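You operate a simulated robot arm through the tools that you are given. There is no shell and no other tool. Be economical: measure what you need, move in short steps, check, and stop when the job is done.

Carry out the task below with a simulated two-armed robot. There is one attempt and no reset: what you move stays moved.

## Task
Wipe up the spill on the bare side of the blue-marked table with the blue cloth and put it back.

The check looks at the end state, three seconds after you hand in, the way a careful person would. Anything else that was tipped, shoved, dropped, spilled or broken makes it a failure. Flat cloth is picked up by pressing the open fingertips on it (5 to 10 N) and closing them slowly along it; thin cloth reads only 2 to 8 mm in the jaws.

## Robot
Two 7-joint arms with two-finger parallel grippers on one trunk, on a base that drives. Base frame: it is fixed to the floor where the robot stands at the start and does not move with it; the origin is under the middle of the robot, x ahead of it, y to its left, z up; the surface under the hand at the start is at about z = 765. Readings come in mm, rad, newtons and seconds.
The left shoulder is at the start at [50, 187, 1010], the right one opposite. With the tool pointing down near the work surface each hand reaches from about 100 to 660 mm from the robot's upright axis, wherever it stands, measured 20 degrees to its own side. Payload 3.43 kg a hand.
Tool frame (each hand has its own): the origin (TCP) lies between the finger pads and is the grasp point; the fingertips stand 30 mm ahead of it; z points along the fingers, y is the line along which they close. The gripper opens to 94 mm. The fingers are 28 mm wide and 10 mm thick; the gripper's body (50 by 96 mm) begins 55 mm behind the TCP.
Orientation is that of the tool frame in the base frame, as a unit quaternion [x, y, z, w]. With the fingers straight down and closing along the base's y, the tool's x points along the base's -x, its y along +y and its z along -z.

## Interface
- The arms move only by the tool drive_tool. It takes "left_series", "right_series" or both (then of equal length, played together; a hand with none holds still); each is a list of rows, each an object (a shift or turn left out is 0, a gripper value left out holds the last) with "delta_pos": the shift along the base's x, y, z in mm, a list of three; "rotation": the turn, a rotation vector about the base's x, y, z in rad, a list of three; "gripper": the opening, from 0 (shut) to 1 (fully open). In form: [{"delta_pos": [x, y, z], "rotation": [wx, wy, wz], "gripper": gripper}, ...]. A call has 1 to 12 rows; each row shifts and turns the commanded pose from where the row before left it. Each row takes 0.2 s and may step no farther than 50 mm and 0.15 rad from the row before; otherwise, or with a gripper value out of range, the whole call is refused. Where a pose cannot be reached the arm comes as near as it can. A force on the tool above 40 N (or 10 N above the force at the start of the call, whichever is more), or a blocked arm, ends the call early, and 0.2 s more pass. Each finger travels about 153 mm/s and halts on what it meets, pressing with about 32 N; the grip force reading is that of the motor and also rises with nothing between the fingers. The clock runs only during rows and for 0.2 s after the last one: add rows that do not move to give the fingers time. It gives the time, the measured TCP pose, the force on the tool (base axes), the opening and the grip force at its end, in the units of the frame above (readings bear some noise), with the torque about the TCP (base axes, N m) and any sound that the robot's microphone picked up, and new pictures: "views" is both (left out), scene, wrist or none (wrist: the cameras of the hands that moved).
- Cameras (640 x 400 px; columns grow to the right, rows downward): "scene" is now at [145.3, -9, 1165.4]; the picture's right is [-0.02, -1.00, 0.00], its down [-0.59, 0.01, -0.81] and it looks along [0.81, -0.01, -0.59] (base axes); focal length 275 px, centre (320, 200). "left" rides on the left gripper at [76, -14, -103] in its tool frame; the picture's right is [0.18, 0.98, 0.00], its down [-0.75, 0.14, -0.64] and it looks along [-0.63, 0.12, 0.77] (tool axes); focal length 243 px, centre (320, 200). "right" rides on the right gripper at [76, 14, -102] in its tool frame; the picture's right is [-0.18, 0.98, 0.00], its down [-0.75, -0.14, -0.64] and it looks along [-0.63, -0.12, 0.77] (tool axes); focal length 243 px, centre (320, 200). There is no depth. A picture from a camera that has moved, and an enlarged one, comes with that camera's place and axes in the base frame and with its lens. The place of the scene camera against the robot may be out by one fixed shift of up to 12 mm in any direction.
- lift_body(by): slides the trunk up (or, below 0, down) by that many mm; the arms and the scene camera ride with it, the base frame stays. It gives what a move gives, with no picture.
- base_move(legs): drives the robot by 1 to 6 legs, each [ahead, left, turn to the left] in mm, mm and rad, along the robot's own axes; the way and the turn of a leg run together, so that a leg with both is an arc; at most 1500 mm and 3.142 rad a leg. The arms and the cameras ride along, it lands a little off, and it stops where it bumps. It gives what a move gives, and a new picture of the scene camera.
- aim_head(pan, tilt): turns the head with the scene camera to pan (to the left, within 1.396 rad either way) and tilt (down, from -0.506 to 1.204), counted from straight ahead of the robot. It gives what a move gives, and a new picture of the scene camera.
- enlarge(camera, box): a new picture of the part [left, top, right, bottom] of that camera's present view, enlarged. No time passes.
- close_job(): hands the job in; it is judged then, once.

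Go step by step. Nothing tells you exact positions but the pictures and the camera data: compare them with the known pose of the tool, close in by small moves and look again before you grip or let go. The budget is 120 turns and 260 pictures, counting those below and the enlarged ones. Unless the task says otherwise, let go and move clear before handing in, and close with one line.

The tools are called after "Emit:" by a JSON object that holds its "method" and its "body". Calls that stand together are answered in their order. drive_tool: Moves the arms, as the interface text tells. Its arguments: {"type":"object","properties":{"left_series":{"type":"array"},"right_series":{"type":"array"},"views":{"type":"string","enum":["both","scene","wrist","none"]}},"required":[]} The other tools are called the same way: lift_body (by) slides the trunk up or down; base_move (legs) drives the base; aim_head (pan, tilt) turns the head that bears the scene camera; enlarge (camera, box) takes an enlarged picture of a part of a camera's view; close_job () hands the job in.

At the start:

```text
t: 0.0
left_tcp_pos: [470.6, 162.5, 956.6]
left_tool_rot: [0.001, 1.0, 0.0, 0.001]
left_contact_force: [0.5, 0.1, -0.4]
left_wrist_torque: [-0.03, 0.04, 0.03]
left_opening: 94.0
left_grip_force: 0.0
right_tcp_pos: [370.6, -159.4, 984.0]
right_tool_rot: [0.0, 1.0, -0.001, -0.001]
right_contact_force: [-0.1, -0.4, 0.1]
right_wrist_torque: [0.03, 0.0, -0.03]
right_opening: 93.8
right_grip_force: 0.0
trunk travel left (down, up): [-225.0, 207.0]
robot x, y, heading: [-1.2, -0.7, -0.003]
head pan, tilt: [-0.017, 0.625]
```

scene: 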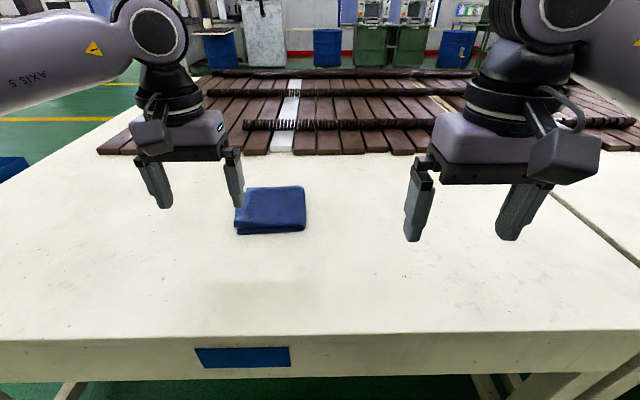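
right: 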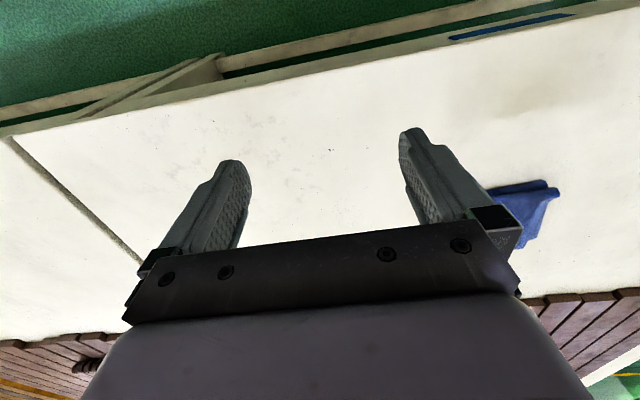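
left: 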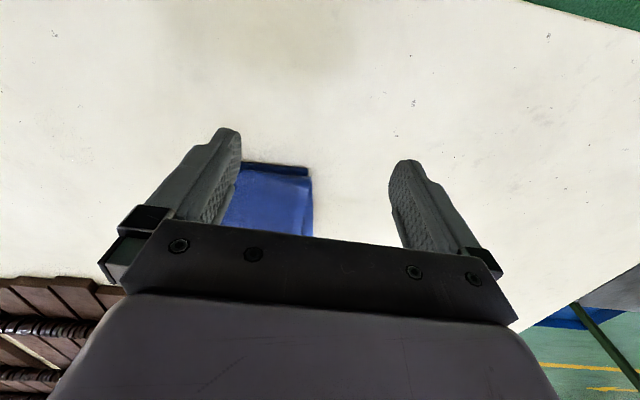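

I see a cream table with a blue mark, a folded blue cloth, and possibly a faint stain near the front edge. I'll enlarge to find the spill and the cloth edges.

Emit:
{"method": "enlarge", "body": {"camera": "scene", "box": [120, 160, 440, 360]}}

Emit:
{"method": "enlarge", "body": {"camera": "left", "box": [120, 0, 440, 200]}}

Emit:
{"method": "aim_head", "body": {"pan": -0.7, "tilt": 0.7}}

Emit:
{"method": "aim_head", "body": {"pan": 0.7, "tilt": 0.7}}

```text
2.00 times, centred on (280, 260) of scene
camera zoom: at [145.3, -9.0, 1165.4], right [-0.02, -1.0, 0.0], down [-0.59, 0.01, -0.81], along [0.81, -0.01, -0.59], focal length 551 px, centre (400, 80)
```

zoom: 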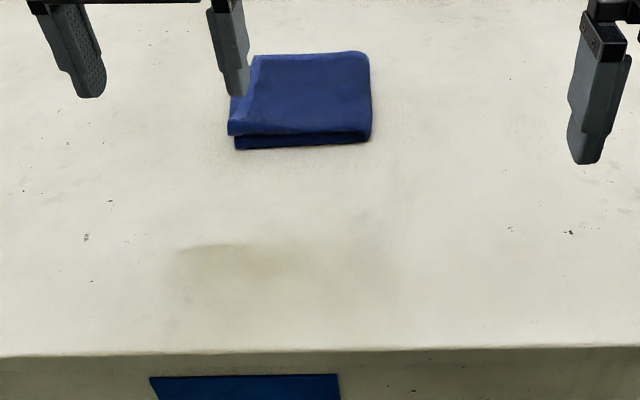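

```text
2.00 times, centred on (280, 100) of left
camera zoom: at [395.1, 148.2, 1059.2], right [-0.18, 0.98, 0.0], down [0.75, 0.14, 0.64], along [0.63, 0.12, -0.77], focal length 485 px, centre (400, 400)
```

zoom: 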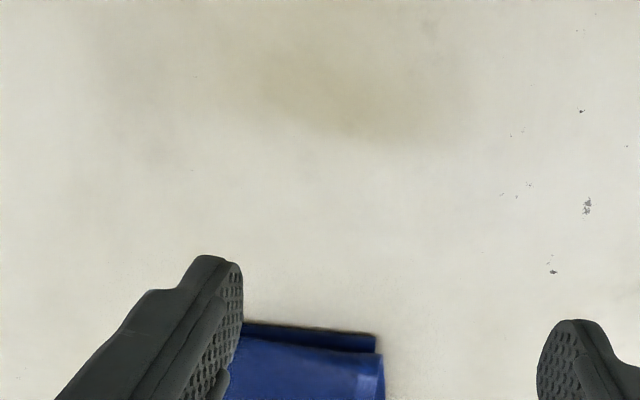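

```text
t: 1.1
left_tcp_pos: [470.8, 161.5, 955.9]
left_tool_rot: [0.0, 1.0, 0.0, 0.001]
left_contact_force: [0.1, 0.2, -0.1]
left_wrist_torque: [-0.01, -0.01, 0.0]
left_opening: 93.9
left_grip_force: 0.0
right_tcp_pos: [369.8, -158.8, 984.9]
right_tool_rot: [-0.001, 1.0, 0.001, -0.001]
right_contact_force: [1.2, -1.7, 0.7]
right_wrist_torque: [-0.04, -0.01, 0.03]
right_opening: 93.9
right_grip_force: 0.1
trunk travel left (down, up): [-225.0, 207.0]
robot x, y, heading: [0.3, -1.3, -0.009]
head pan, tilt: [-0.7, 0.7]
camera scene: at [122.7, -62.1, 1159.0], right [-0.64, -0.77, 0.0], down [-0.49, 0.41, -0.77], along [0.59, -0.49, -0.64], focal length 275 px, centre (320, 200)
```

scene: 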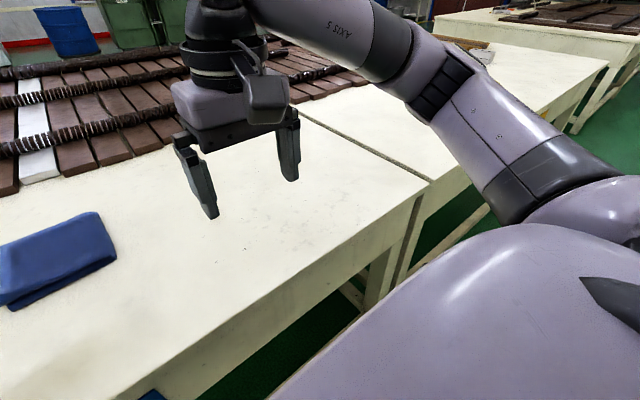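

```text
t: 2.6
left_tcp_pos: [470.9, 162.6, 956.4]
left_tool_rot: [0.0, 1.0, 0.0, 0.0]
left_contact_force: [0.2, 0.8, -0.3]
left_wrist_torque: [0.03, 0.03, -0.01]
left_opening: 94.0
left_grip_force: 0.1
right_tcp_pos: [371.0, -159.3, 983.6]
right_tool_rot: [-0.001, 1.0, 0.0, -0.001]
right_contact_force: [-0.4, 0.5, 0.1]
right_wrist_torque: [-0.02, 0.0, 0.01]
right_opening: 94.2
right_grip_force: 0.1
trunk travel left (down, up): [-225.0, 207.0]
robot x, y, heading: [1.0, 0.8, -0.004]
head pan, tilt: [0.7, 0.7]
camera scene: at [122.7, 47.3, 1159.0], right [0.64, -0.77, 0.0], down [-0.49, -0.41, -0.76], along [0.59, 0.49, -0.64], focal length 275 px, centre (320, 200)
```

scene: 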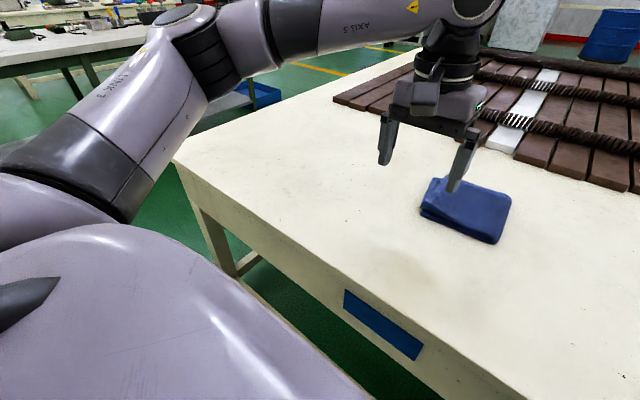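

The faint brown stain at about (420, 95) looks like the spill, with the cloth at about x 585–720, y 20–170. I'll look at both more closely, moving the left hand up and back out of the way.

Emit:
{"method": "aim_head", "body": {"pan": 0.2, "tilt": 0.95}}

Emit:
{"method": "drive_tool", "body": {"left_series": [{"delta_pos": [0, 40, 0]}, {"delta_pos": [0, 40, 0]}, {"delta_pos": [0, 40, 0]}, {"delta_pos": [0, 40, 0]}], "views": "both"}}

Emit:
{"method": "enlarge", "body": {"camera": "scene", "box": [160, 130, 480, 330]}}

Emit:
{"method": "enlarge", "body": {"camera": "scene", "box": [240, 20, 440, 145]}}

```text
t: 3.5
left_tcp_pos: [471.7, 161.0, 955.6]
left_tool_rot: [0.0, 1.0, 0.0, 0.0]
left_contact_force: [0.0, 0.5, 0.2]
left_wrist_torque: [-0.01, 0.02, -0.01]
left_opening: 93.9
left_grip_force: 0.2
right_tcp_pos: [370.6, -159.3, 985.6]
right_tool_rot: [0.0, 1.0, 0.0, 0.0]
right_contact_force: [0.9, -0.5, -0.3]
right_wrist_torque: [0.01, 0.01, -0.01]
right_opening: 93.8
right_grip_force: 0.0
trunk travel left (down, up): [-225.0, 207.0]
robot x, y, heading: [0.4, 0.6, 0.002]
head pan, tilt: [0.201, 0.949]
camera scene: at [129.0, 7.2, 1139.3], right [0.2, -0.98, 0.0], down [-0.8, -0.16, -0.58], along [0.57, 0.12, -0.81], focal length 275 px, centre (320, 200)
```

scene: 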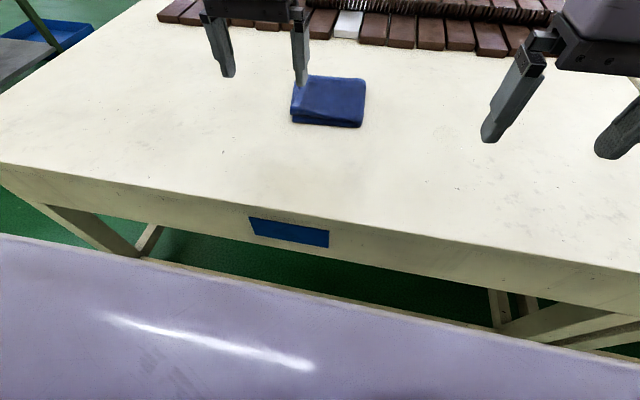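

```text
t: 4.5
left_tcp_pos: [470.3, 322.3, 957.2]
left_tool_rot: [0.0, 1.0, 0.0, 0.001]
left_contact_force: [0.8, -0.8, 0.2]
left_wrist_torque: [-0.02, -0.04, 0.04]
left_opening: 94.0
left_grip_force: 0.1
right_tcp_pos: [370.9, -159.6, 983.2]
right_tool_rot: [0.0, 1.0, 0.0, -0.001]
right_contact_force: [-0.6, 0.5, -0.1]
right_wrist_torque: [-0.03, 0.0, -0.02]
right_opening: 94.0
right_grip_force: 0.1
trunk travel left (down, up): [-225.0, 207.0]
robot x, y, heading: [0.7, -0.5, 0.002]
head pan, tilt: [0.201, 0.949]
camera scene: at [128.9, 7.3, 1139.2], right [0.2, -0.98, 0.0], down [-0.8, -0.16, -0.58], along [0.57, 0.12, -0.81], focal length 275 px, centre (320, 200)
camera left: at [394.8, 307.7, 1059.7], right [-0.18, 0.98, 0.0], down [0.75, 0.14, 0.64], along [0.63, 0.12, -0.77], focal length 243 px, centre (320, 200)
```

scene: 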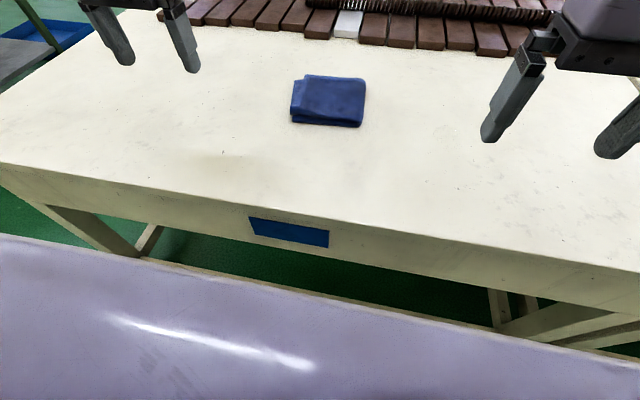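
left: 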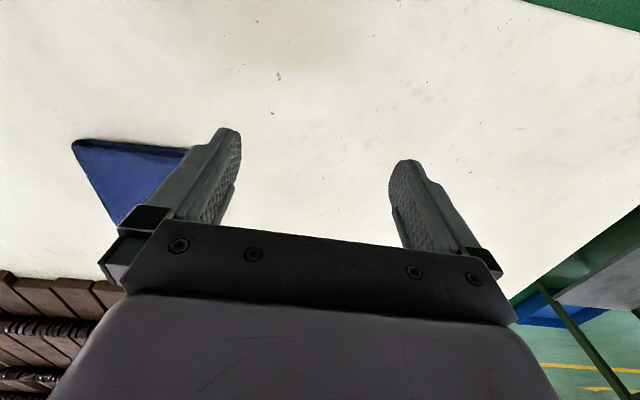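

```text
2.00 times, centred on (320, 230) of scene
camera zoom: at [128.9, 7.3, 1139.2], right [0.2, -0.98, 0.0], down [-0.8, -0.16, -0.58], along [0.57, 0.12, -0.81], focal length 551 px, centre (320, 140)
```

zoom: 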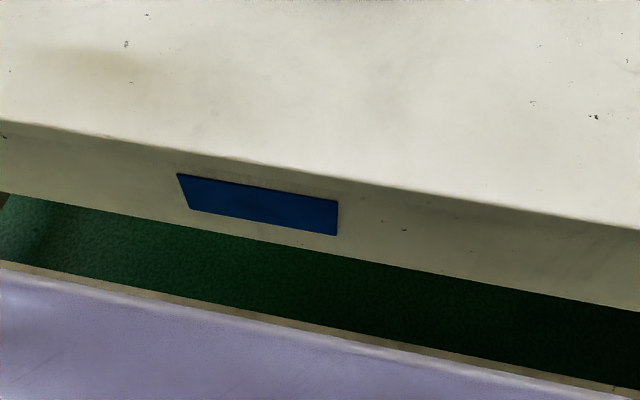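

```text
3.20 times, centred on (340, 82) of scene
camera zoom: at [128.9, 7.3, 1139.2], right [0.2, -0.98, 0.0], down [-0.8, -0.16, -0.58], along [0.57, 0.12, -0.81], focal length 881 px, centre (256, 576)
```

zoom: 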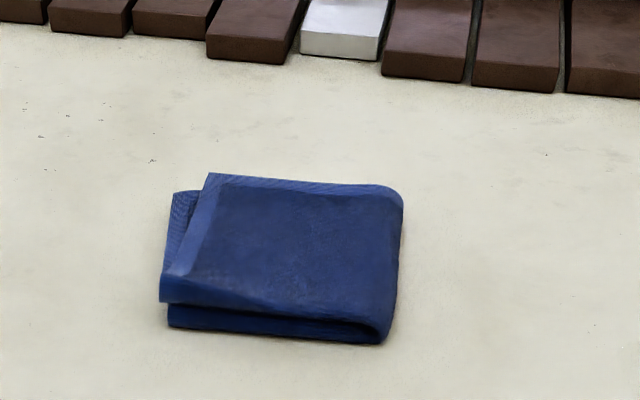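

The only candidate so far is the faint brown patch. I'll raise the trunk for a wider view of the whole table, to make sure no other spill exists.

Emit:
{"method": "lift_body", "body": {"by": 200}}

Emit:
{"method": "aim_head", "body": {"pan": 0.0, "tilt": 0.6}}

Emit:
{"method": "enlarge", "body": {"camera": "scene", "box": [0, 0, 640, 200]}}

Emit:
{"method": "enlarge", "body": {"camera": "scene", "box": [160, 200, 480, 400]}}

Emit:
{"method": "aim_head", "body": {"pan": -0.6, "tilt": 0.5}}

```text
t: 6.7
left_tcp_pos: [470.6, 320.2, 1156.9]
left_tool_rot: [0.0, 1.0, 0.001, 0.001]
left_contact_force: [-0.1, 0.7, -0.2]
left_wrist_torque: [0.01, 0.04, 0.01]
left_opening: 94.0
left_grip_force: 0.1
right_tcp_pos: [370.2, -159.2, 1185.2]
right_tool_rot: [0.0, 1.0, 0.001, -0.001]
right_contact_force: [0.1, 0.2, -0.1]
right_wrist_torque: [-0.02, 0.01, 0.01]
right_opening: 94.0
right_grip_force: 0.1
trunk travel left (down, up): [-425.0, 7.0]
robot x, y, heading: [-5.0, 4.0, -0.003]
head pan, tilt: [0.201, 0.949]
```

```text
t: 7.5
left_tcp_pos: [471.3, 320.9, 1158.4]
left_tool_rot: [0.0, 1.0, 0.001, 0.001]
left_contact_force: [0.1, -0.5, 0.6]
left_wrist_torque: [0.01, 0.0, -0.04]
left_opening: 94.0
left_grip_force: 0.0
right_tcp_pos: [372.5, -158.7, 1183.6]
right_tool_rot: [0.0, 1.0, 0.0, -0.001]
right_contact_force: [-0.1, 1.1, 0.4]
right_wrist_torque: [0.0, -0.01, -0.02]
right_opening: 94.0
right_grip_force: 0.0
trunk travel left (down, up): [-425.0, 7.0]
robot x, y, heading: [2.6, 1.8, -0.0]
head pan, tilt: [0.0, 0.6]
camera scene: at [146.1, -7.4, 1367.6], right [0.0, -1.0, 0.0], down [-0.57, 0.0, -0.82], along [0.82, 0.0, -0.57], focal length 275 px, centre (320, 200)
```

scene: 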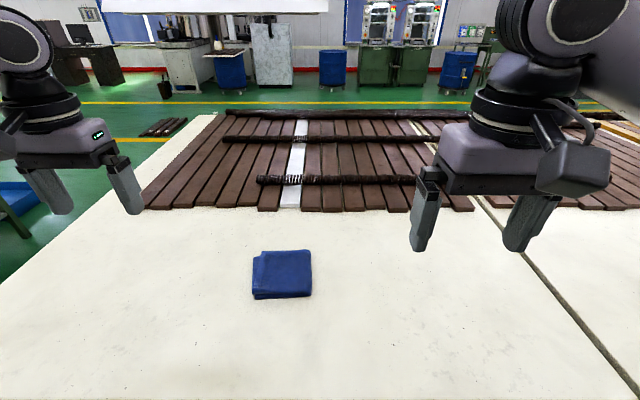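

```text
1.00 times, centred on (320, 100) of scene (not enlarged: the box is as wide or as high as the picture)
camera zoom: at [146.1, -7.4, 1367.6], right [0.0, -1.0, 0.0], down [-0.57, 0.0, -0.82], along [0.82, 0.0, -0.57], focal length 275 px, centre (320, 300)
```

zoom: 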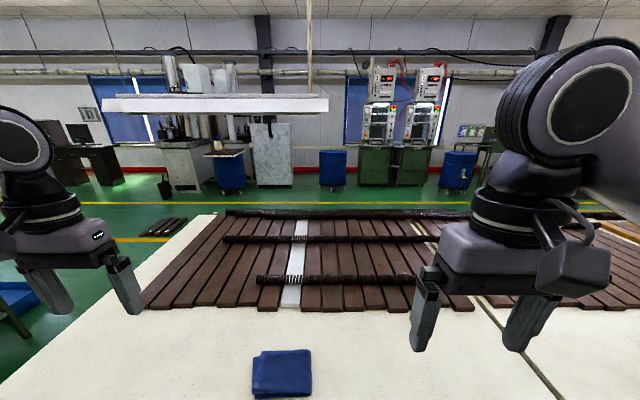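

```text
2.00 times, centred on (320, 300) of scene
camera zoom: at [146.1, -7.4, 1367.6], right [0.0, -1.0, 0.0], down [-0.57, 0.0, -0.82], along [0.82, 0.0, -0.57], focal length 551 px, centre (320, 0)
```

zoom: 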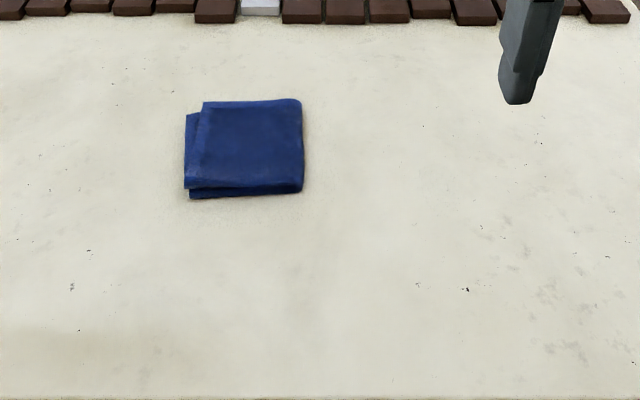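

```text
t: 8.5
left_tcp_pos: [470.9, 320.6, 1155.9]
left_tool_rot: [0.0, 1.0, 0.001, 0.001]
left_contact_force: [0.5, 0.2, -0.8]
left_wrist_torque: [-0.04, 0.03, -0.03]
left_opening: 94.0
left_grip_force: 0.0
right_tcp_pos: [370.9, -160.1, 1184.4]
right_tool_rot: [0.0, 1.0, 0.0, -0.001]
right_contact_force: [0.0, -1.0, 0.3]
right_wrist_torque: [-0.01, 0.01, -0.01]
right_opening: 94.0
right_grip_force: 0.0
trunk travel left (down, up): [-425.0, 7.0]
robot x, y, heading: [0.7, -0.7, 0.002]
head pan, tilt: [-0.6, 0.499]
camera scene: at [132.8, -58.7, 1376.7], right [-0.56, -0.83, 0.0], down [-0.4, 0.27, -0.88], along [0.72, -0.5, -0.48], focal length 275 px, centre (320, 200)
```

scene: 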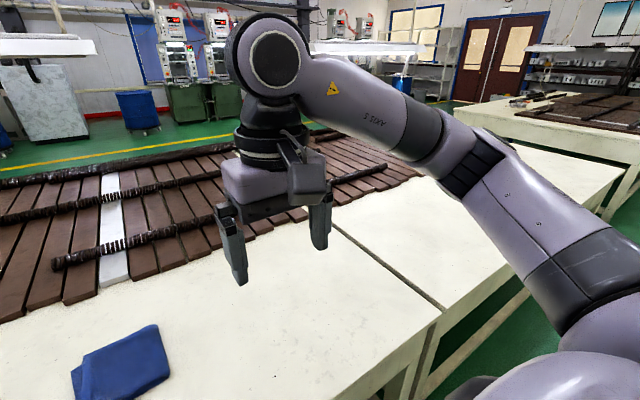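

The brown patch shifts with the left arm (from y 96 to about 280), so it is only the arm's shadow and not the spill. I'll scan the bare surface in detail for a real spill.

Emit:
{"method": "drive_tool", "body": {"right_series": [{"delta_pos": [0, -50, 0]}, {"delta_pos": [0, -50, 0]}, {"delta_pos": [0, -50, 0]}], "left_series": [{"delta_pos": [0, 50, 0]}, {"delta_pos": [0, 50, 0]}, {"delta_pos": [0, 50, 0]}], "views": "none"}}

Emit:
{"method": "aim_head", "body": {"pan": -0.3, "tilt": 0.9}}

Emit:
{"method": "enlarge", "body": {"camera": "scene", "box": [320, 50, 640, 250]}}

Emit:
{"method": "enlarge", "body": {"camera": "scene", "box": [0, 50, 320, 250]}}

Emit:
{"method": "aim_head", "body": {"pan": 0.4, "tilt": 0.9}}

Emit:
{"method": "enlarge", "body": {"camera": "scene", "box": [160, 50, 480, 250]}}

```text
t: 9.3
left_tcp_pos: [468.7, 472.2, 1154.2]
left_tool_rot: [0.0, 1.0, 0.0, 0.001]
left_contact_force: [0.0, 0.7, 0.2]
left_wrist_torque: [0.03, 0.0, 0.03]
left_opening: 93.8
left_grip_force: 0.0
right_tcp_pos: [371.3, -309.3, 1184.0]
right_tool_rot: [-0.001, 1.0, 0.0, 0.0]
right_contact_force: [-0.5, 0.0, 0.3]
right_wrist_torque: [-0.05, 0.02, -0.01]
right_opening: 94.1
right_grip_force: 0.1
trunk travel left (down, up): [-425.0, 7.0]
robot x, y, heading: [-1.6, 2.7, 0.003]
head pan, tilt: [-0.6, 0.499]
```

```text
t: 10.2
left_tcp_pos: [469.7, 470.9, 1153.6]
left_tool_rot: [0.0, 1.0, 0.0, 0.001]
left_contact_force: [-0.2, 0.2, 0.6]
left_wrist_torque: [0.04, -0.02, -0.02]
left_opening: 94.0
left_grip_force: 0.2
right_tcp_pos: [372.3, -309.1, 1184.0]
right_tool_rot: [0.0, 1.0, -0.001, -0.001]
right_contact_force: [-0.4, -0.8, 0.7]
right_wrist_torque: [-0.01, 0.01, 0.0]
right_opening: 94.0
right_grip_force: 0.0
trunk travel left (down, up): [-425.0, 7.0]
robot x, y, heading: [0.6, 0.7, -0.004]
head pan, tilt: [-0.3, 0.901]
camera scene: at [129.8, -29.8, 1342.9], right [-0.3, -0.96, 0.0], down [-0.75, 0.23, -0.62], along [0.59, -0.18, -0.78], focal length 275 px, centre (320, 200)
```

scene: 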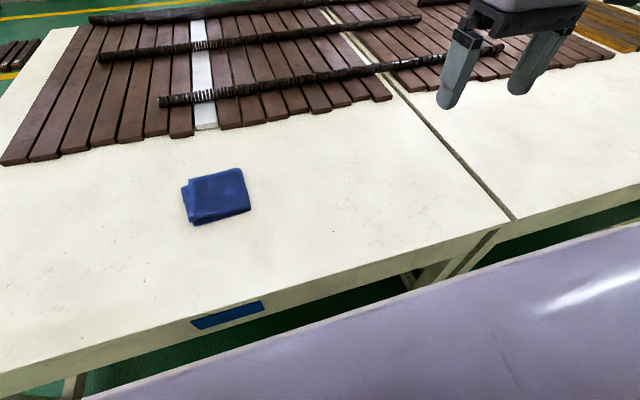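

```text
2.00 times, centred on (480, 150) of scene
camera zoom: at [129.8, -29.8, 1342.9], right [-0.3, -0.96, 0.0], down [-0.75, 0.23, -0.62], along [0.59, -0.18, -0.78], focal length 551 px, centre (0, 300)
```

zoom: 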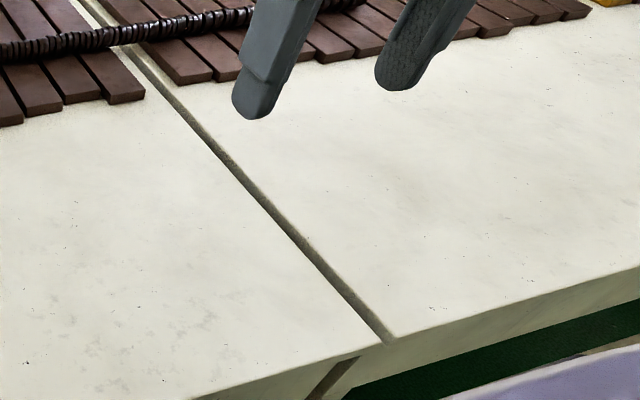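

```text
2.00 times, centred on (160, 150) of scene
camera zoom: at [129.8, -29.8, 1342.9], right [-0.3, -0.96, 0.0], down [-0.75, 0.23, -0.62], along [0.59, -0.18, -0.78], focal length 551 px, centre (640, 300)
```

zoom: 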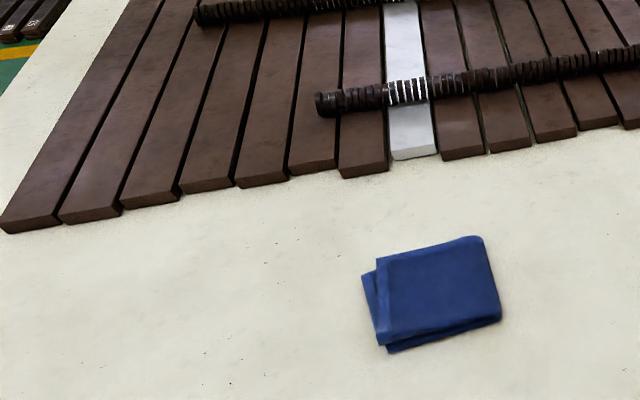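

```text
t: 11.2
left_tcp_pos: [469.0, 470.9, 1153.2]
left_tool_rot: [-0.001, 1.0, -0.001, 0.001]
left_contact_force: [-0.5, 0.4, -0.8]
left_wrist_torque: [0.0, 0.0, -0.02]
left_opening: 94.0
left_grip_force: 0.1
right_tcp_pos: [373.2, -307.8, 1184.5]
right_tool_rot: [0.0, 1.0, 0.0, -0.001]
right_contact_force: [0.1, 0.2, 0.7]
right_wrist_torque: [0.02, -0.01, -0.01]
right_opening: 94.2
right_grip_force: 0.1
trunk travel left (down, up): [-425.0, 7.0]
robot x, y, heading: [-2.8, 1.8, 0.0]
head pan, tilt: [0.4, 0.901]
camera scene: at [127.3, 21.9, 1342.9], right [0.39, -0.92, 0.0], down [-0.72, -0.3, -0.62], along [0.57, 0.24, -0.78], focal length 275 px, centre (320, 200)
```

scene: 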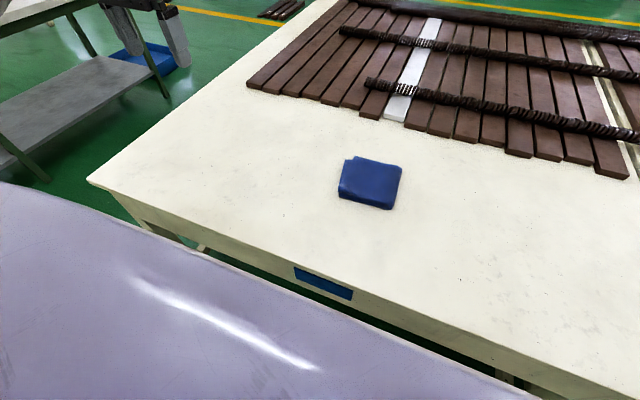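

```text
2.00 times, centred on (320, 150) of scene
camera zoom: at [127.3, 21.9, 1342.9], right [0.39, -0.92, 0.0], down [-0.72, -0.3, -0.62], along [0.57, 0.24, -0.78], focal length 551 px, centre (320, 300)
```

zoom: 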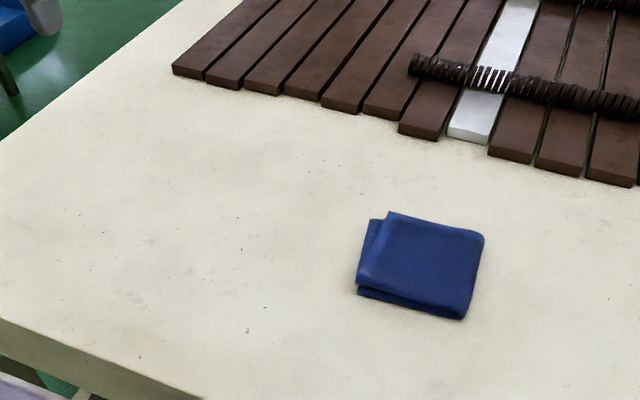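

No obvious puddle, only grey smudges near (440, -250) on the right part. I'll zoom in there and look from the other direction.

Emit:
{"method": "aim_head", "body": {"pan": -0.4, "tilt": 1.0}}

Emit:
{"method": "enlarge", "body": {"camera": "scene", "box": [270, 100, 430, 200]}}

Emit:
{"method": "enlarge", "body": {"camera": "scene", "box": [150, 150, 310, 250]}}

Emit:
{"method": "enlarge", "body": {"camera": "right", "box": [0, 0, 640, 200]}}

Emit:
{"method": "enlarge", "body": {"camera": "left", "box": [0, 0, 640, 200]}}

```text
t: 12.4
left_tcp_pos: [469.5, 469.9, 1153.6]
left_tool_rot: [0.0, 1.0, 0.001, 0.001]
left_contact_force: [-0.3, 0.2, -0.8]
left_wrist_torque: [0.01, 0.04, 0.01]
left_opening: 94.0
left_grip_force: 0.1
right_tcp_pos: [370.6, -308.8, 1183.6]
right_tool_rot: [0.0, 1.0, 0.0, -0.001]
right_contact_force: [1.0, 0.4, 0.5]
right_wrist_torque: [0.01, 0.0, 0.01]
right_opening: 94.1
right_grip_force: 0.0
trunk travel left (down, up): [-425.0, 7.0]
robot x, y, heading: [3.2, -2.2, -0.001]
head pan, tilt: [-0.4, 1.0]
camera scene: at [121.9, -34.4, 1335.6], right [-0.39, -0.92, 0.0], down [-0.78, 0.33, -0.54], along [0.5, -0.21, -0.84], focal length 275 px, centre (320, 200)
```

scene: 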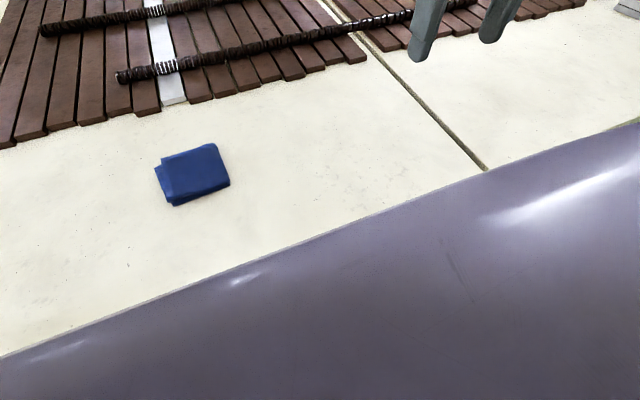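

```text
4.00 times, centred on (350, 150) of scene
camera zoom: at [121.9, -34.4, 1335.6], right [-0.39, -0.92, 0.0], down [-0.78, 0.33, -0.54], along [0.5, -0.21, -0.84], focal length 1102 px, centre (200, 400)
```

zoom: 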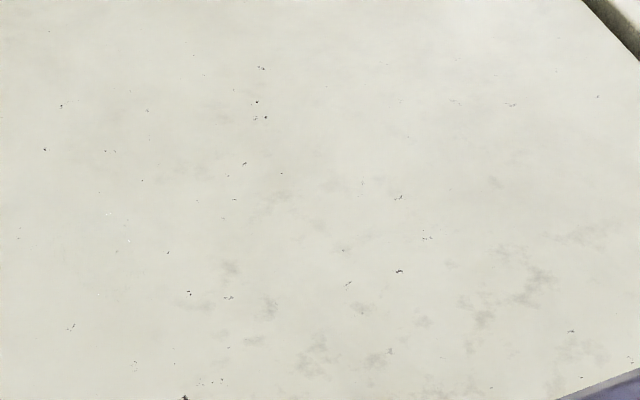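

```text
4.00 times, centred on (230, 200) of scene
camera zoom: at [121.9, -34.4, 1335.6], right [-0.39, -0.92, 0.0], down [-0.78, 0.33, -0.54], along [0.5, -0.21, -0.84], focal length 1102 px, centre (680, 200)
```

zoom: 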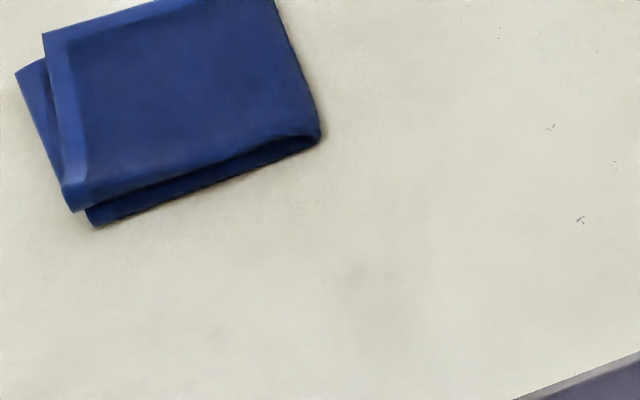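

```text
1.00 times, centred on (320, 100) of right (not enlarged: the box is as wide or as high as the picture)
camera zoom: at [295.8, -293.5, 1286.5], right [0.18, 0.98, 0.0], down [0.75, -0.14, 0.64], along [0.63, -0.12, -0.77], focal length 243 px, centre (320, 300)
```

zoom: 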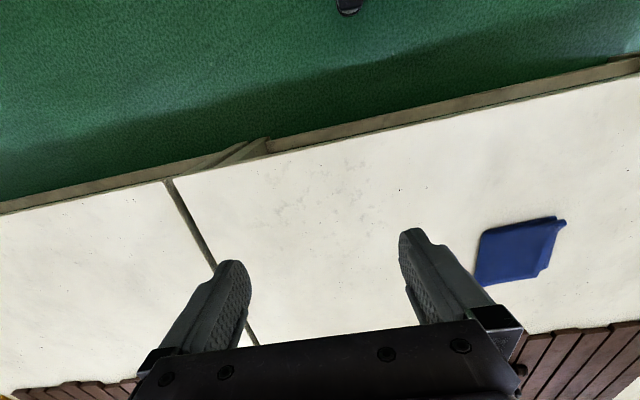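

```text
1.00 times, centred on (320, 100) of left (not enlarged: the box is as wide or as high as the picture)
camera zoom: at [393.1, 456.9, 1256.5], right [-0.18, 0.98, 0.0], down [0.75, 0.14, 0.64], along [0.63, 0.12, -0.77], focal length 243 px, centre (320, 300)
```

zoom: 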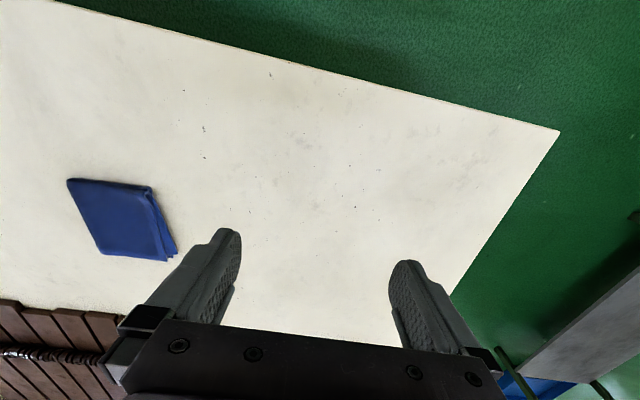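

Faint darker area near (465, 15) remains with both arms away. I'll lower the trunk and look straight at it again with the arms spread.

Emit:
{"method": "aim_head", "body": {"pan": 0.0, "tilt": 0.85}}

Emit:
{"method": "enlarge", "body": {"camera": "scene", "box": [220, 130, 380, 230]}}

Emit:
{"method": "enlarge", "body": {"camera": "scene", "box": [60, 130, 220, 230]}}

Emit:
{"method": "aim_head", "body": {"pan": 1.39, "tilt": 0.3}}

Emit:
{"method": "aim_head", "body": {"pan": -1.39, "tilt": 0.3}}

```text
t: 13.2
left_tcp_pos: [470.2, 471.4, 1153.3]
left_tool_rot: [0.0, 1.0, 0.0, 0.001]
left_contact_force: [0.2, 0.2, 0.4]
left_wrist_torque: [-0.05, -0.01, 0.01]
left_opening: 94.1
left_grip_force: 0.1
right_tcp_pos: [372.2, -307.7, 1183.7]
right_tool_rot: [0.0, 1.0, 0.0, 0.0]
right_contact_force: [0.8, -0.8, 0.3]
right_wrist_torque: [-0.03, -0.03, 0.01]
right_opening: 94.0
right_grip_force: 0.0
trunk travel left (down, up): [-425.0, 7.0]
robot x, y, heading: [-1.6, 1.7, -0.0]
head pan, tilt: [0.0, 0.85]
camera scene: at [135.9, -7.5, 1346.7], right [0.0, -1.0, 0.0], down [-0.75, 0.0, -0.66], along [0.66, 0.0, -0.75], focal length 275 px, centre (320, 200)
```

scene: 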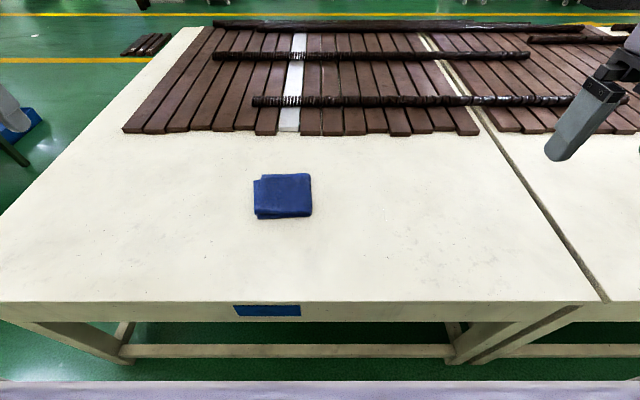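

```text
4.00 times, centred on (300, 180) of scene
camera zoom: at [135.9, -7.5, 1346.7], right [0.0, -1.0, 0.0], down [-0.75, 0.0, -0.66], along [0.66, 0.0, -0.75], focal length 1102 px, centre (400, 280)
```

zoom: 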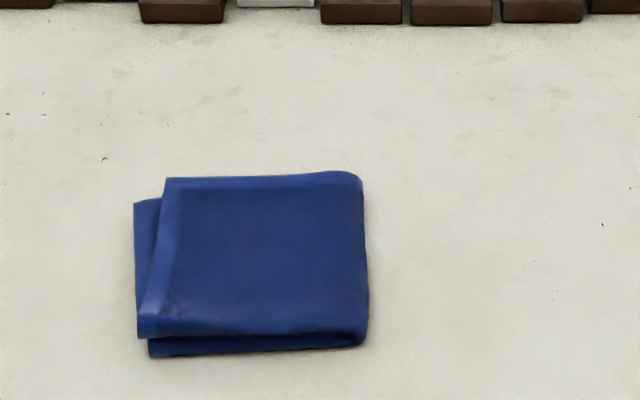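

```text
4.00 times, centred on (140, 180) of scene
camera zoom: at [135.9, -7.5, 1346.7], right [0.0, -1.0, 0.0], down [-0.75, 0.0, -0.66], along [0.66, 0.0, -0.75], focal length 1102 px, centre (1040, 280)
```

zoom: 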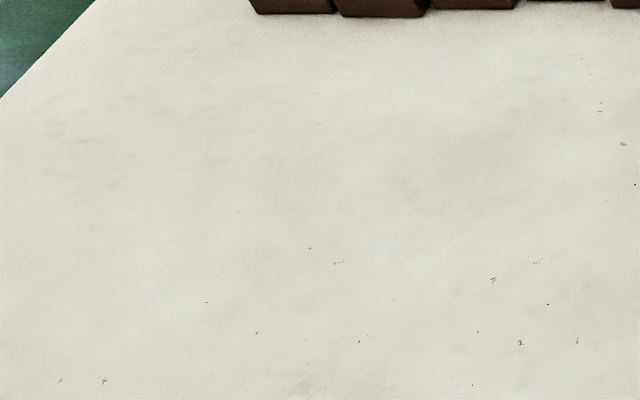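

```text
t: 14.8
left_tcp_pos: [470.3, 470.2, 1153.2]
left_tool_rot: [0.001, 1.0, 0.0, 0.001]
left_contact_force: [0.4, 0.2, 0.7]
left_wrist_torque: [0.01, -0.01, 0.03]
left_opening: 93.8
left_grip_force: 0.0
right_tcp_pos: [371.3, -307.6, 1183.7]
right_tool_rot: [0.0, 1.0, -0.001, -0.001]
right_contact_force: [-0.7, 0.3, -0.2]
right_wrist_torque: [0.03, -0.01, 0.03]
right_opening: 94.3
right_grip_force: 0.0
trunk travel left (down, up): [-425.0, 7.0]
robot x, y, heading: [-0.8, -0.6, -0.0]
head pan, tilt: [1.389, 0.3]
camera scene: at [74.6, 84.4, 1395.1], right [0.98, -0.18, 0.0], down [-0.05, -0.29, -0.96], along [0.17, 0.94, -0.3], focal length 275 px, centre (320, 200)
```

scene: 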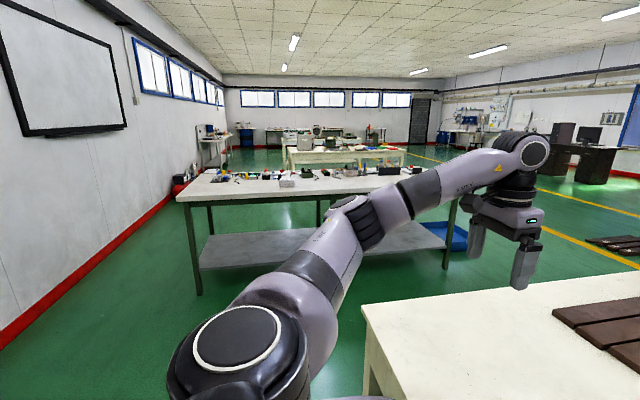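

```text
t: 17.2
left_tcp_pos: [468.6, 471.9, 1153.6]
left_tool_rot: [0.0, 1.0, 0.0, 0.001]
left_contact_force: [0.2, 0.3, 0.4]
left_wrist_torque: [0.03, -0.01, -0.02]
left_opening: 94.1
left_grip_force: 0.0
right_tcp_pos: [372.3, -307.9, 1183.2]
right_tool_rot: [-0.001, 1.0, -0.001, -0.001]
right_contact_force: [0.6, -0.5, -0.7]
right_wrist_torque: [-0.02, -0.01, 0.05]
right_opening: 94.0
right_grip_force: 0.0
trunk travel left (down, up): [-425.0, 7.0]
robot x, y, heading: [4.4, 0.4, -0.0]
head pan, tilt: [-1.389, 0.3]
camera scene: at [74.6, -99.2, 1395.1], right [-0.98, -0.18, 0.0], down [-0.05, 0.29, -0.96], along [0.17, -0.94, -0.3], focal length 275 px, centre (320, 200)
```

scene: 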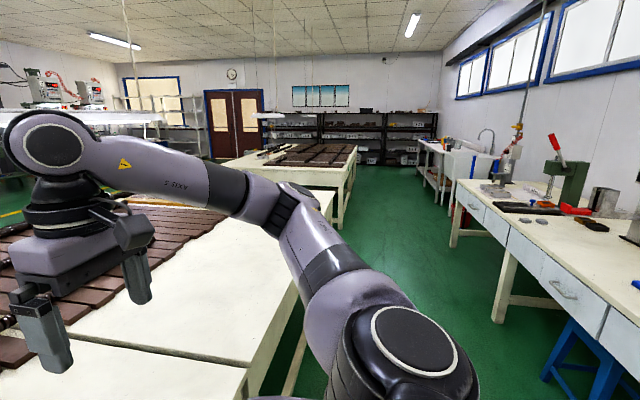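

No spill here so far; other tables exist to the right and perhaps behind. I'll zoom in on those, then back off and turn to see the rest of the room.

Emit:
{"method": "enlarge", "body": {"camera": "scene", "box": [200, 120, 360, 220]}}

Emit:
{"method": "base_move", "body": {"legs": [[-300, 0, 0]]}}

Emit:
{"method": "aim_head", "body": {"pan": -0.5, "tilt": 0.4}}

Emit:
{"method": "aim_head", "body": {"pan": 0.2, "tilt": 0.6}}

```text
4.00 times, centred on (280, 170) of scene
camera zoom: at [74.6, -99.2, 1395.1], right [-0.98, -0.18, 0.0], down [-0.05, 0.29, -0.96], along [0.17, -0.94, -0.3], focal length 1102 px, centre (480, 320)
```

zoom: 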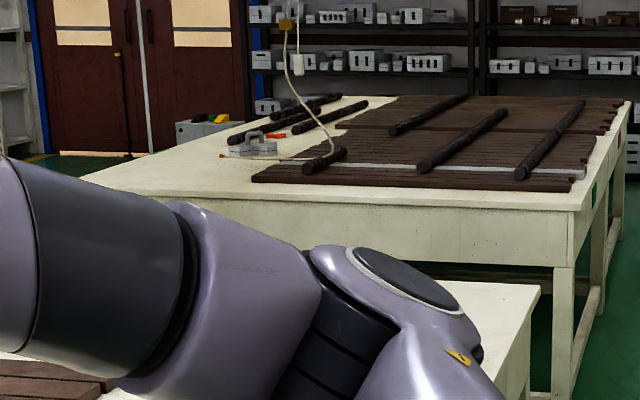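

```text
t: 19.3
left_tcp_pos: [164.9, 472.6, 1153.4]
left_tool_rot: [-0.004, 1.0, 0.0, 0.001]
left_contact_force: [0.1, 0.3, -0.3]
left_wrist_torque: [-0.01, -0.01, -0.01]
left_opening: 93.6
left_grip_force: 0.1
right_tcp_pos: [75.4, -306.7, 1183.3]
right_tool_rot: [-0.004, 1.0, 0.0, -0.001]
right_contact_force: [-0.2, -0.1, 0.8]
right_wrist_torque: [-0.01, -0.01, 0.03]
right_opening: 94.2
right_grip_force: 0.0
trunk travel left (down, up): [-425.0, 7.0]
robot x, y, heading: [-295.6, 0.3, 0.01]
head pan, tilt: [-1.389, 0.3]
camera scene: at [-224.5, -99.9, 1395.2], right [-0.98, -0.19, 0.0], down [-0.06, 0.29, -0.96], along [0.18, -0.94, -0.3], focal length 275 px, centre (320, 200)
```

scene: 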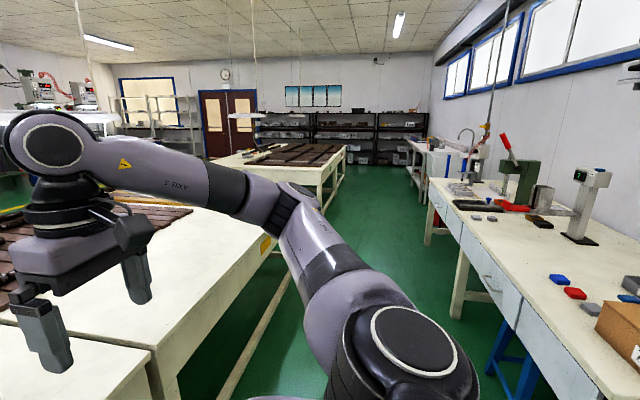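

```text
t: 20.5
left_tcp_pos: [164.3, 473.9, 1154.4]
left_tool_rot: [-0.004, 1.0, 0.0, 0.001]
left_contact_force: [0.1, -0.5, -0.6]
left_wrist_torque: [0.02, -0.01, 0.02]
left_opening: 93.9
left_grip_force: 0.0
right_tcp_pos: [75.4, -306.1, 1184.4]
right_tool_rot: [-0.004, 1.0, 0.0, -0.001]
right_contact_force: [0.8, 0.2, -0.2]
right_wrist_torque: [-0.03, 0.0, 0.01]
right_opening: 94.0
right_grip_force: 0.0
trunk travel left (down, up): [-425.0, 7.0]
robot x, y, heading: [-297.3, -4.4, 0.005]
head pan, tilt: [-0.499, 0.4]
camera scene: at [-159.8, -51.9, 1385.9], right [-0.47, -0.88, 0.0], down [-0.34, 0.18, -0.92], along [0.81, -0.43, -0.39], focal length 275 px, centre (320, 200)
```

scene: 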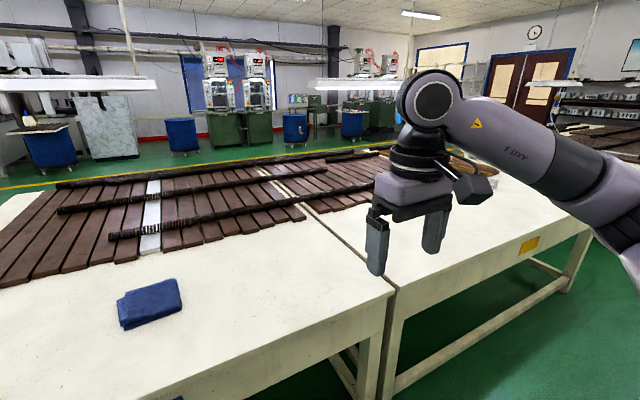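

```text
t: 21.5
left_tcp_pos: [165.9, 474.4, 1153.6]
left_tool_rot: [-0.005, 1.0, 0.0, 0.0]
left_contact_force: [0.1, -0.1, 0.4]
left_wrist_torque: [0.01, -0.02, 0.03]
left_opening: 94.2
left_grip_force: 0.1
right_tcp_pos: [75.4, -307.0, 1183.7]
right_tool_rot: [-0.005, 1.0, 0.0, 0.0]
right_contact_force: [0.3, 0.2, 0.1]
right_wrist_torque: [-0.02, -0.01, -0.03]
right_opening: 93.7
right_grip_force: 0.1
trunk travel left (down, up): [-425.0, 7.0]
robot x, y, heading: [-296.6, -1.7, 0.008]
head pan, tilt: [0.201, 0.6]
camera scene: at [-155.1, 10.1, 1367.7], right [0.21, -0.98, 0.0], down [-0.55, -0.12, -0.83], along [0.81, 0.17, -0.56], focal length 275 px, centre (320, 200)
```

scene: 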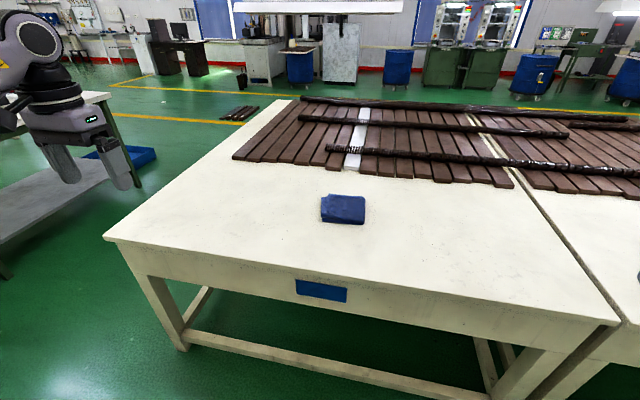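

The yellow-marked neighbour confirms that this is the blue table. The spill must be subtle, so I'll zoom in over the bare part from this lower-angle viewpoint, where gloss would show.

Emit:
{"method": "enlarge", "body": {"camera": "scene", "box": [120, 150, 340, 288]}}

Emit:
{"method": "enlarge", "body": {"camera": "scene", "box": [320, 170, 540, 308]}}

Emit:
{"method": "enlarge", "body": {"camera": "scene", "box": [220, 180, 420, 305]}}

Emit:
{"method": "enlarge", "body": {"camera": "scene", "box": [440, 180, 640, 305]}}

```text
2.90 times, centred on (230, 219) of scene
camera zoom: at [-155.1, 10.1, 1367.7], right [0.21, -0.98, 0.0], down [-0.55, -0.12, -0.83], along [0.81, 0.17, -0.56], focal length 798 px, centre (581, 145)
```

zoom: 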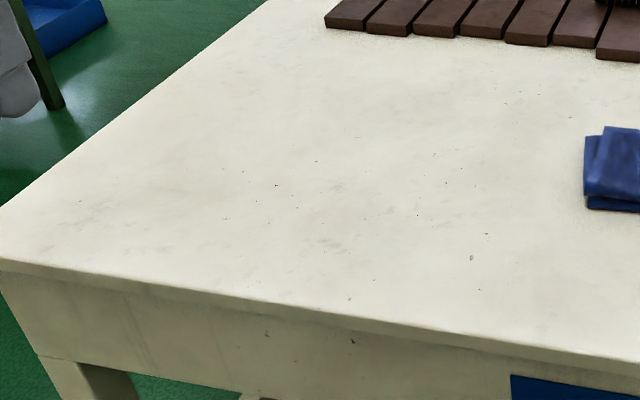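

```text
2.90 times, centred on (430, 239) of scene
camera zoom: at [-155.1, 10.1, 1367.7], right [0.21, -0.98, 0.0], down [-0.55, -0.12, -0.83], along [0.81, 0.17, -0.56], focal length 798 px, centre (1, 87)
```

zoom: 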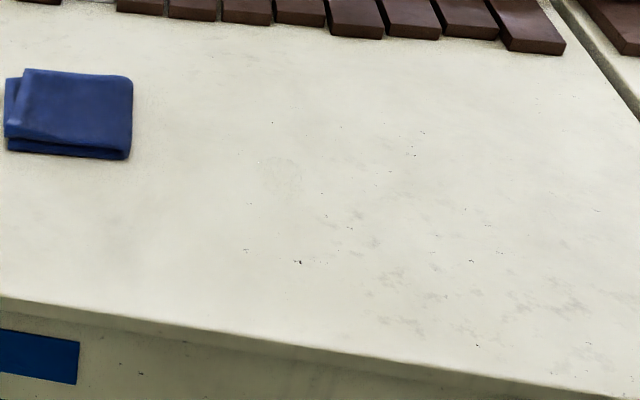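

```text
3.20 times, centred on (320, 242) of scene
camera zoom: at [-155.1, 10.1, 1367.7], right [0.21, -0.98, 0.0], down [-0.55, -0.12, -0.83], along [0.81, 0.17, -0.56], focal length 881 px, centre (320, 64)
```

zoom: 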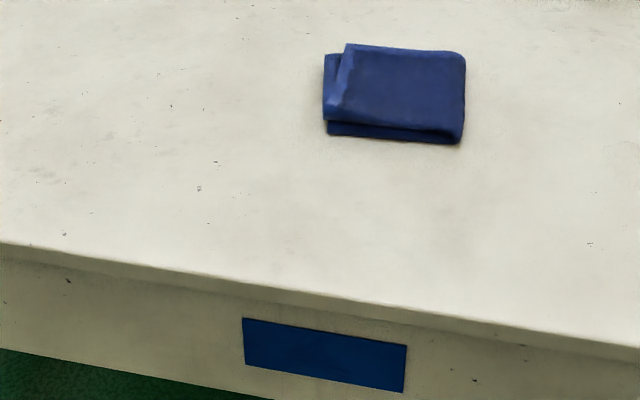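

```text
3.20 times, centred on (540, 242) of scene
camera zoom: at [-155.1, 10.1, 1367.7], right [0.21, -0.98, 0.0], down [-0.55, -0.12, -0.83], along [0.81, 0.17, -0.56], focal length 881 px, centre (-384, 64)
```

zoom: 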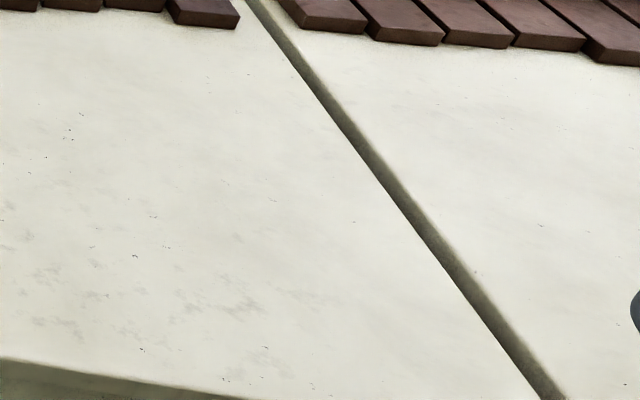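

A faint, clear, ring-like patch shows right of the cloth at about (600, -162). I'll zoom in harder on it.

Emit:
{"method": "enlarge", "body": {"camera": "scene", "box": [390, 210, 454, 250]}}

Emit:
{"method": "base_move", "body": {"legs": [[295, 0, -0.01]]}}

Emit:
{"method": "aim_head", "body": {"pan": -0.2, "tilt": 0.85}}

Emit:
{"method": "enlarge", "body": {"camera": "scene", "box": [280, 130, 440, 230]}}

```text
10.00 times, centred on (422, 230) of scene
camera zoom: at [-155.1, 10.1, 1367.7], right [0.21, -0.98, 0.0], down [-0.55, -0.12, -0.83], along [0.81, 0.17, -0.56], focal length 2754 px, centre (-700, -100)
```

zoom: 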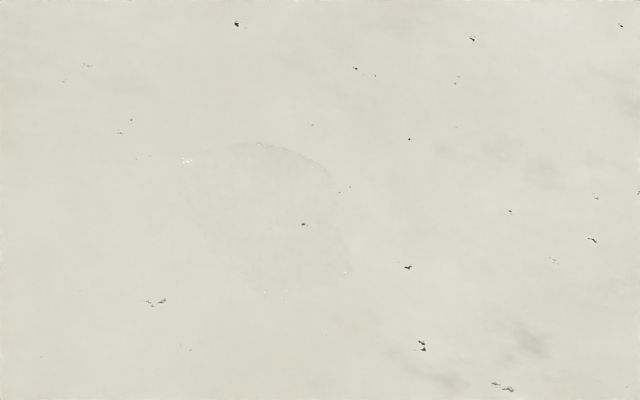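

```text
t: 23.6
left_tcp_pos: [471.9, 467.9, 1152.5]
left_tool_rot: [0.002, 1.0, -0.001, 0.0]
left_contact_force: [-0.2, -0.2, 0.3]
left_wrist_torque: [-0.01, 0.01, -0.03]
left_opening: 93.9
left_grip_force: 0.0
right_tcp_pos: [370.2, -312.3, 1183.0]
right_tool_rot: [0.003, 1.0, 0.0, -0.001]
right_contact_force: [-1.2, 0.5, -0.5]
right_wrist_torque: [0.0, 0.02, 0.03]
right_opening: 94.0
right_grip_force: 0.1
trunk travel left (down, up): [-425.0, 7.0]
robot x, y, heading: [-4.2, -1.2, -0.007]
head pan, tilt: [0.201, 0.6]
camera scene: at [144.0, 8.7, 1367.5], right [0.19, -0.98, 0.0], down [-0.55, -0.11, -0.82], along [0.81, 0.16, -0.57], focal length 275 px, centre (320, 200)
```

scene: 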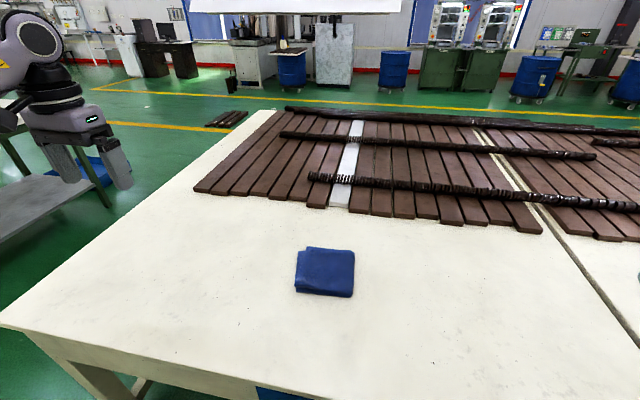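

```text
t: 24.4
left_tcp_pos: [470.7, 467.5, 1152.8]
left_tool_rot: [0.003, 1.0, 0.0, 0.001]
left_contact_force: [-0.8, -0.1, 0.7]
left_wrist_torque: [0.0, -0.02, 0.03]
left_opening: 93.9
left_grip_force: 0.0
right_tcp_pos: [369.7, -312.5, 1184.3]
right_tool_rot: [0.003, 1.0, 0.0, -0.001]
right_contact_force: [0.0, 0.1, 0.5]
right_wrist_torque: [-0.01, -0.01, -0.02]
right_opening: 94.3
right_grip_force: 0.1
trunk travel left (down, up): [-425.0, 7.0]
robot x, y, heading: [-1.4, -1.5, -0.005]
head pan, tilt: [-0.201, 0.85]
camera scene: at [133.3, -24.3, 1346.8], right [-0.2, -0.98, 0.0], down [-0.74, 0.15, -0.66], along [0.65, -0.13, -0.75], focal length 275 px, centre (320, 200)
```

scene: 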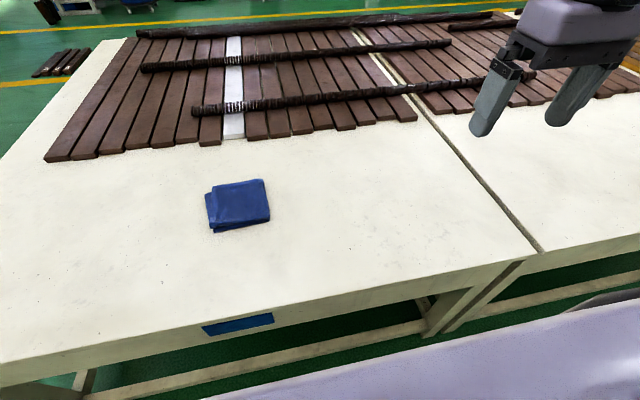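

```text
4.00 times, centred on (360, 180) of scene
camera zoom: at [133.3, -24.3, 1346.8], right [-0.2, -0.98, 0.0], down [-0.74, 0.15, -0.66], along [0.65, -0.13, -0.75], focal length 1102 px, centre (160, 280)
```

zoom: 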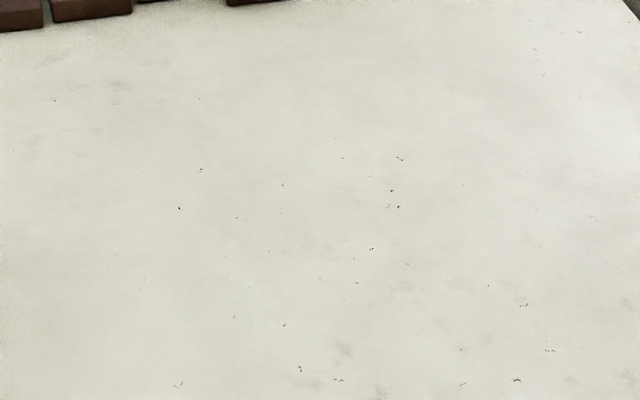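

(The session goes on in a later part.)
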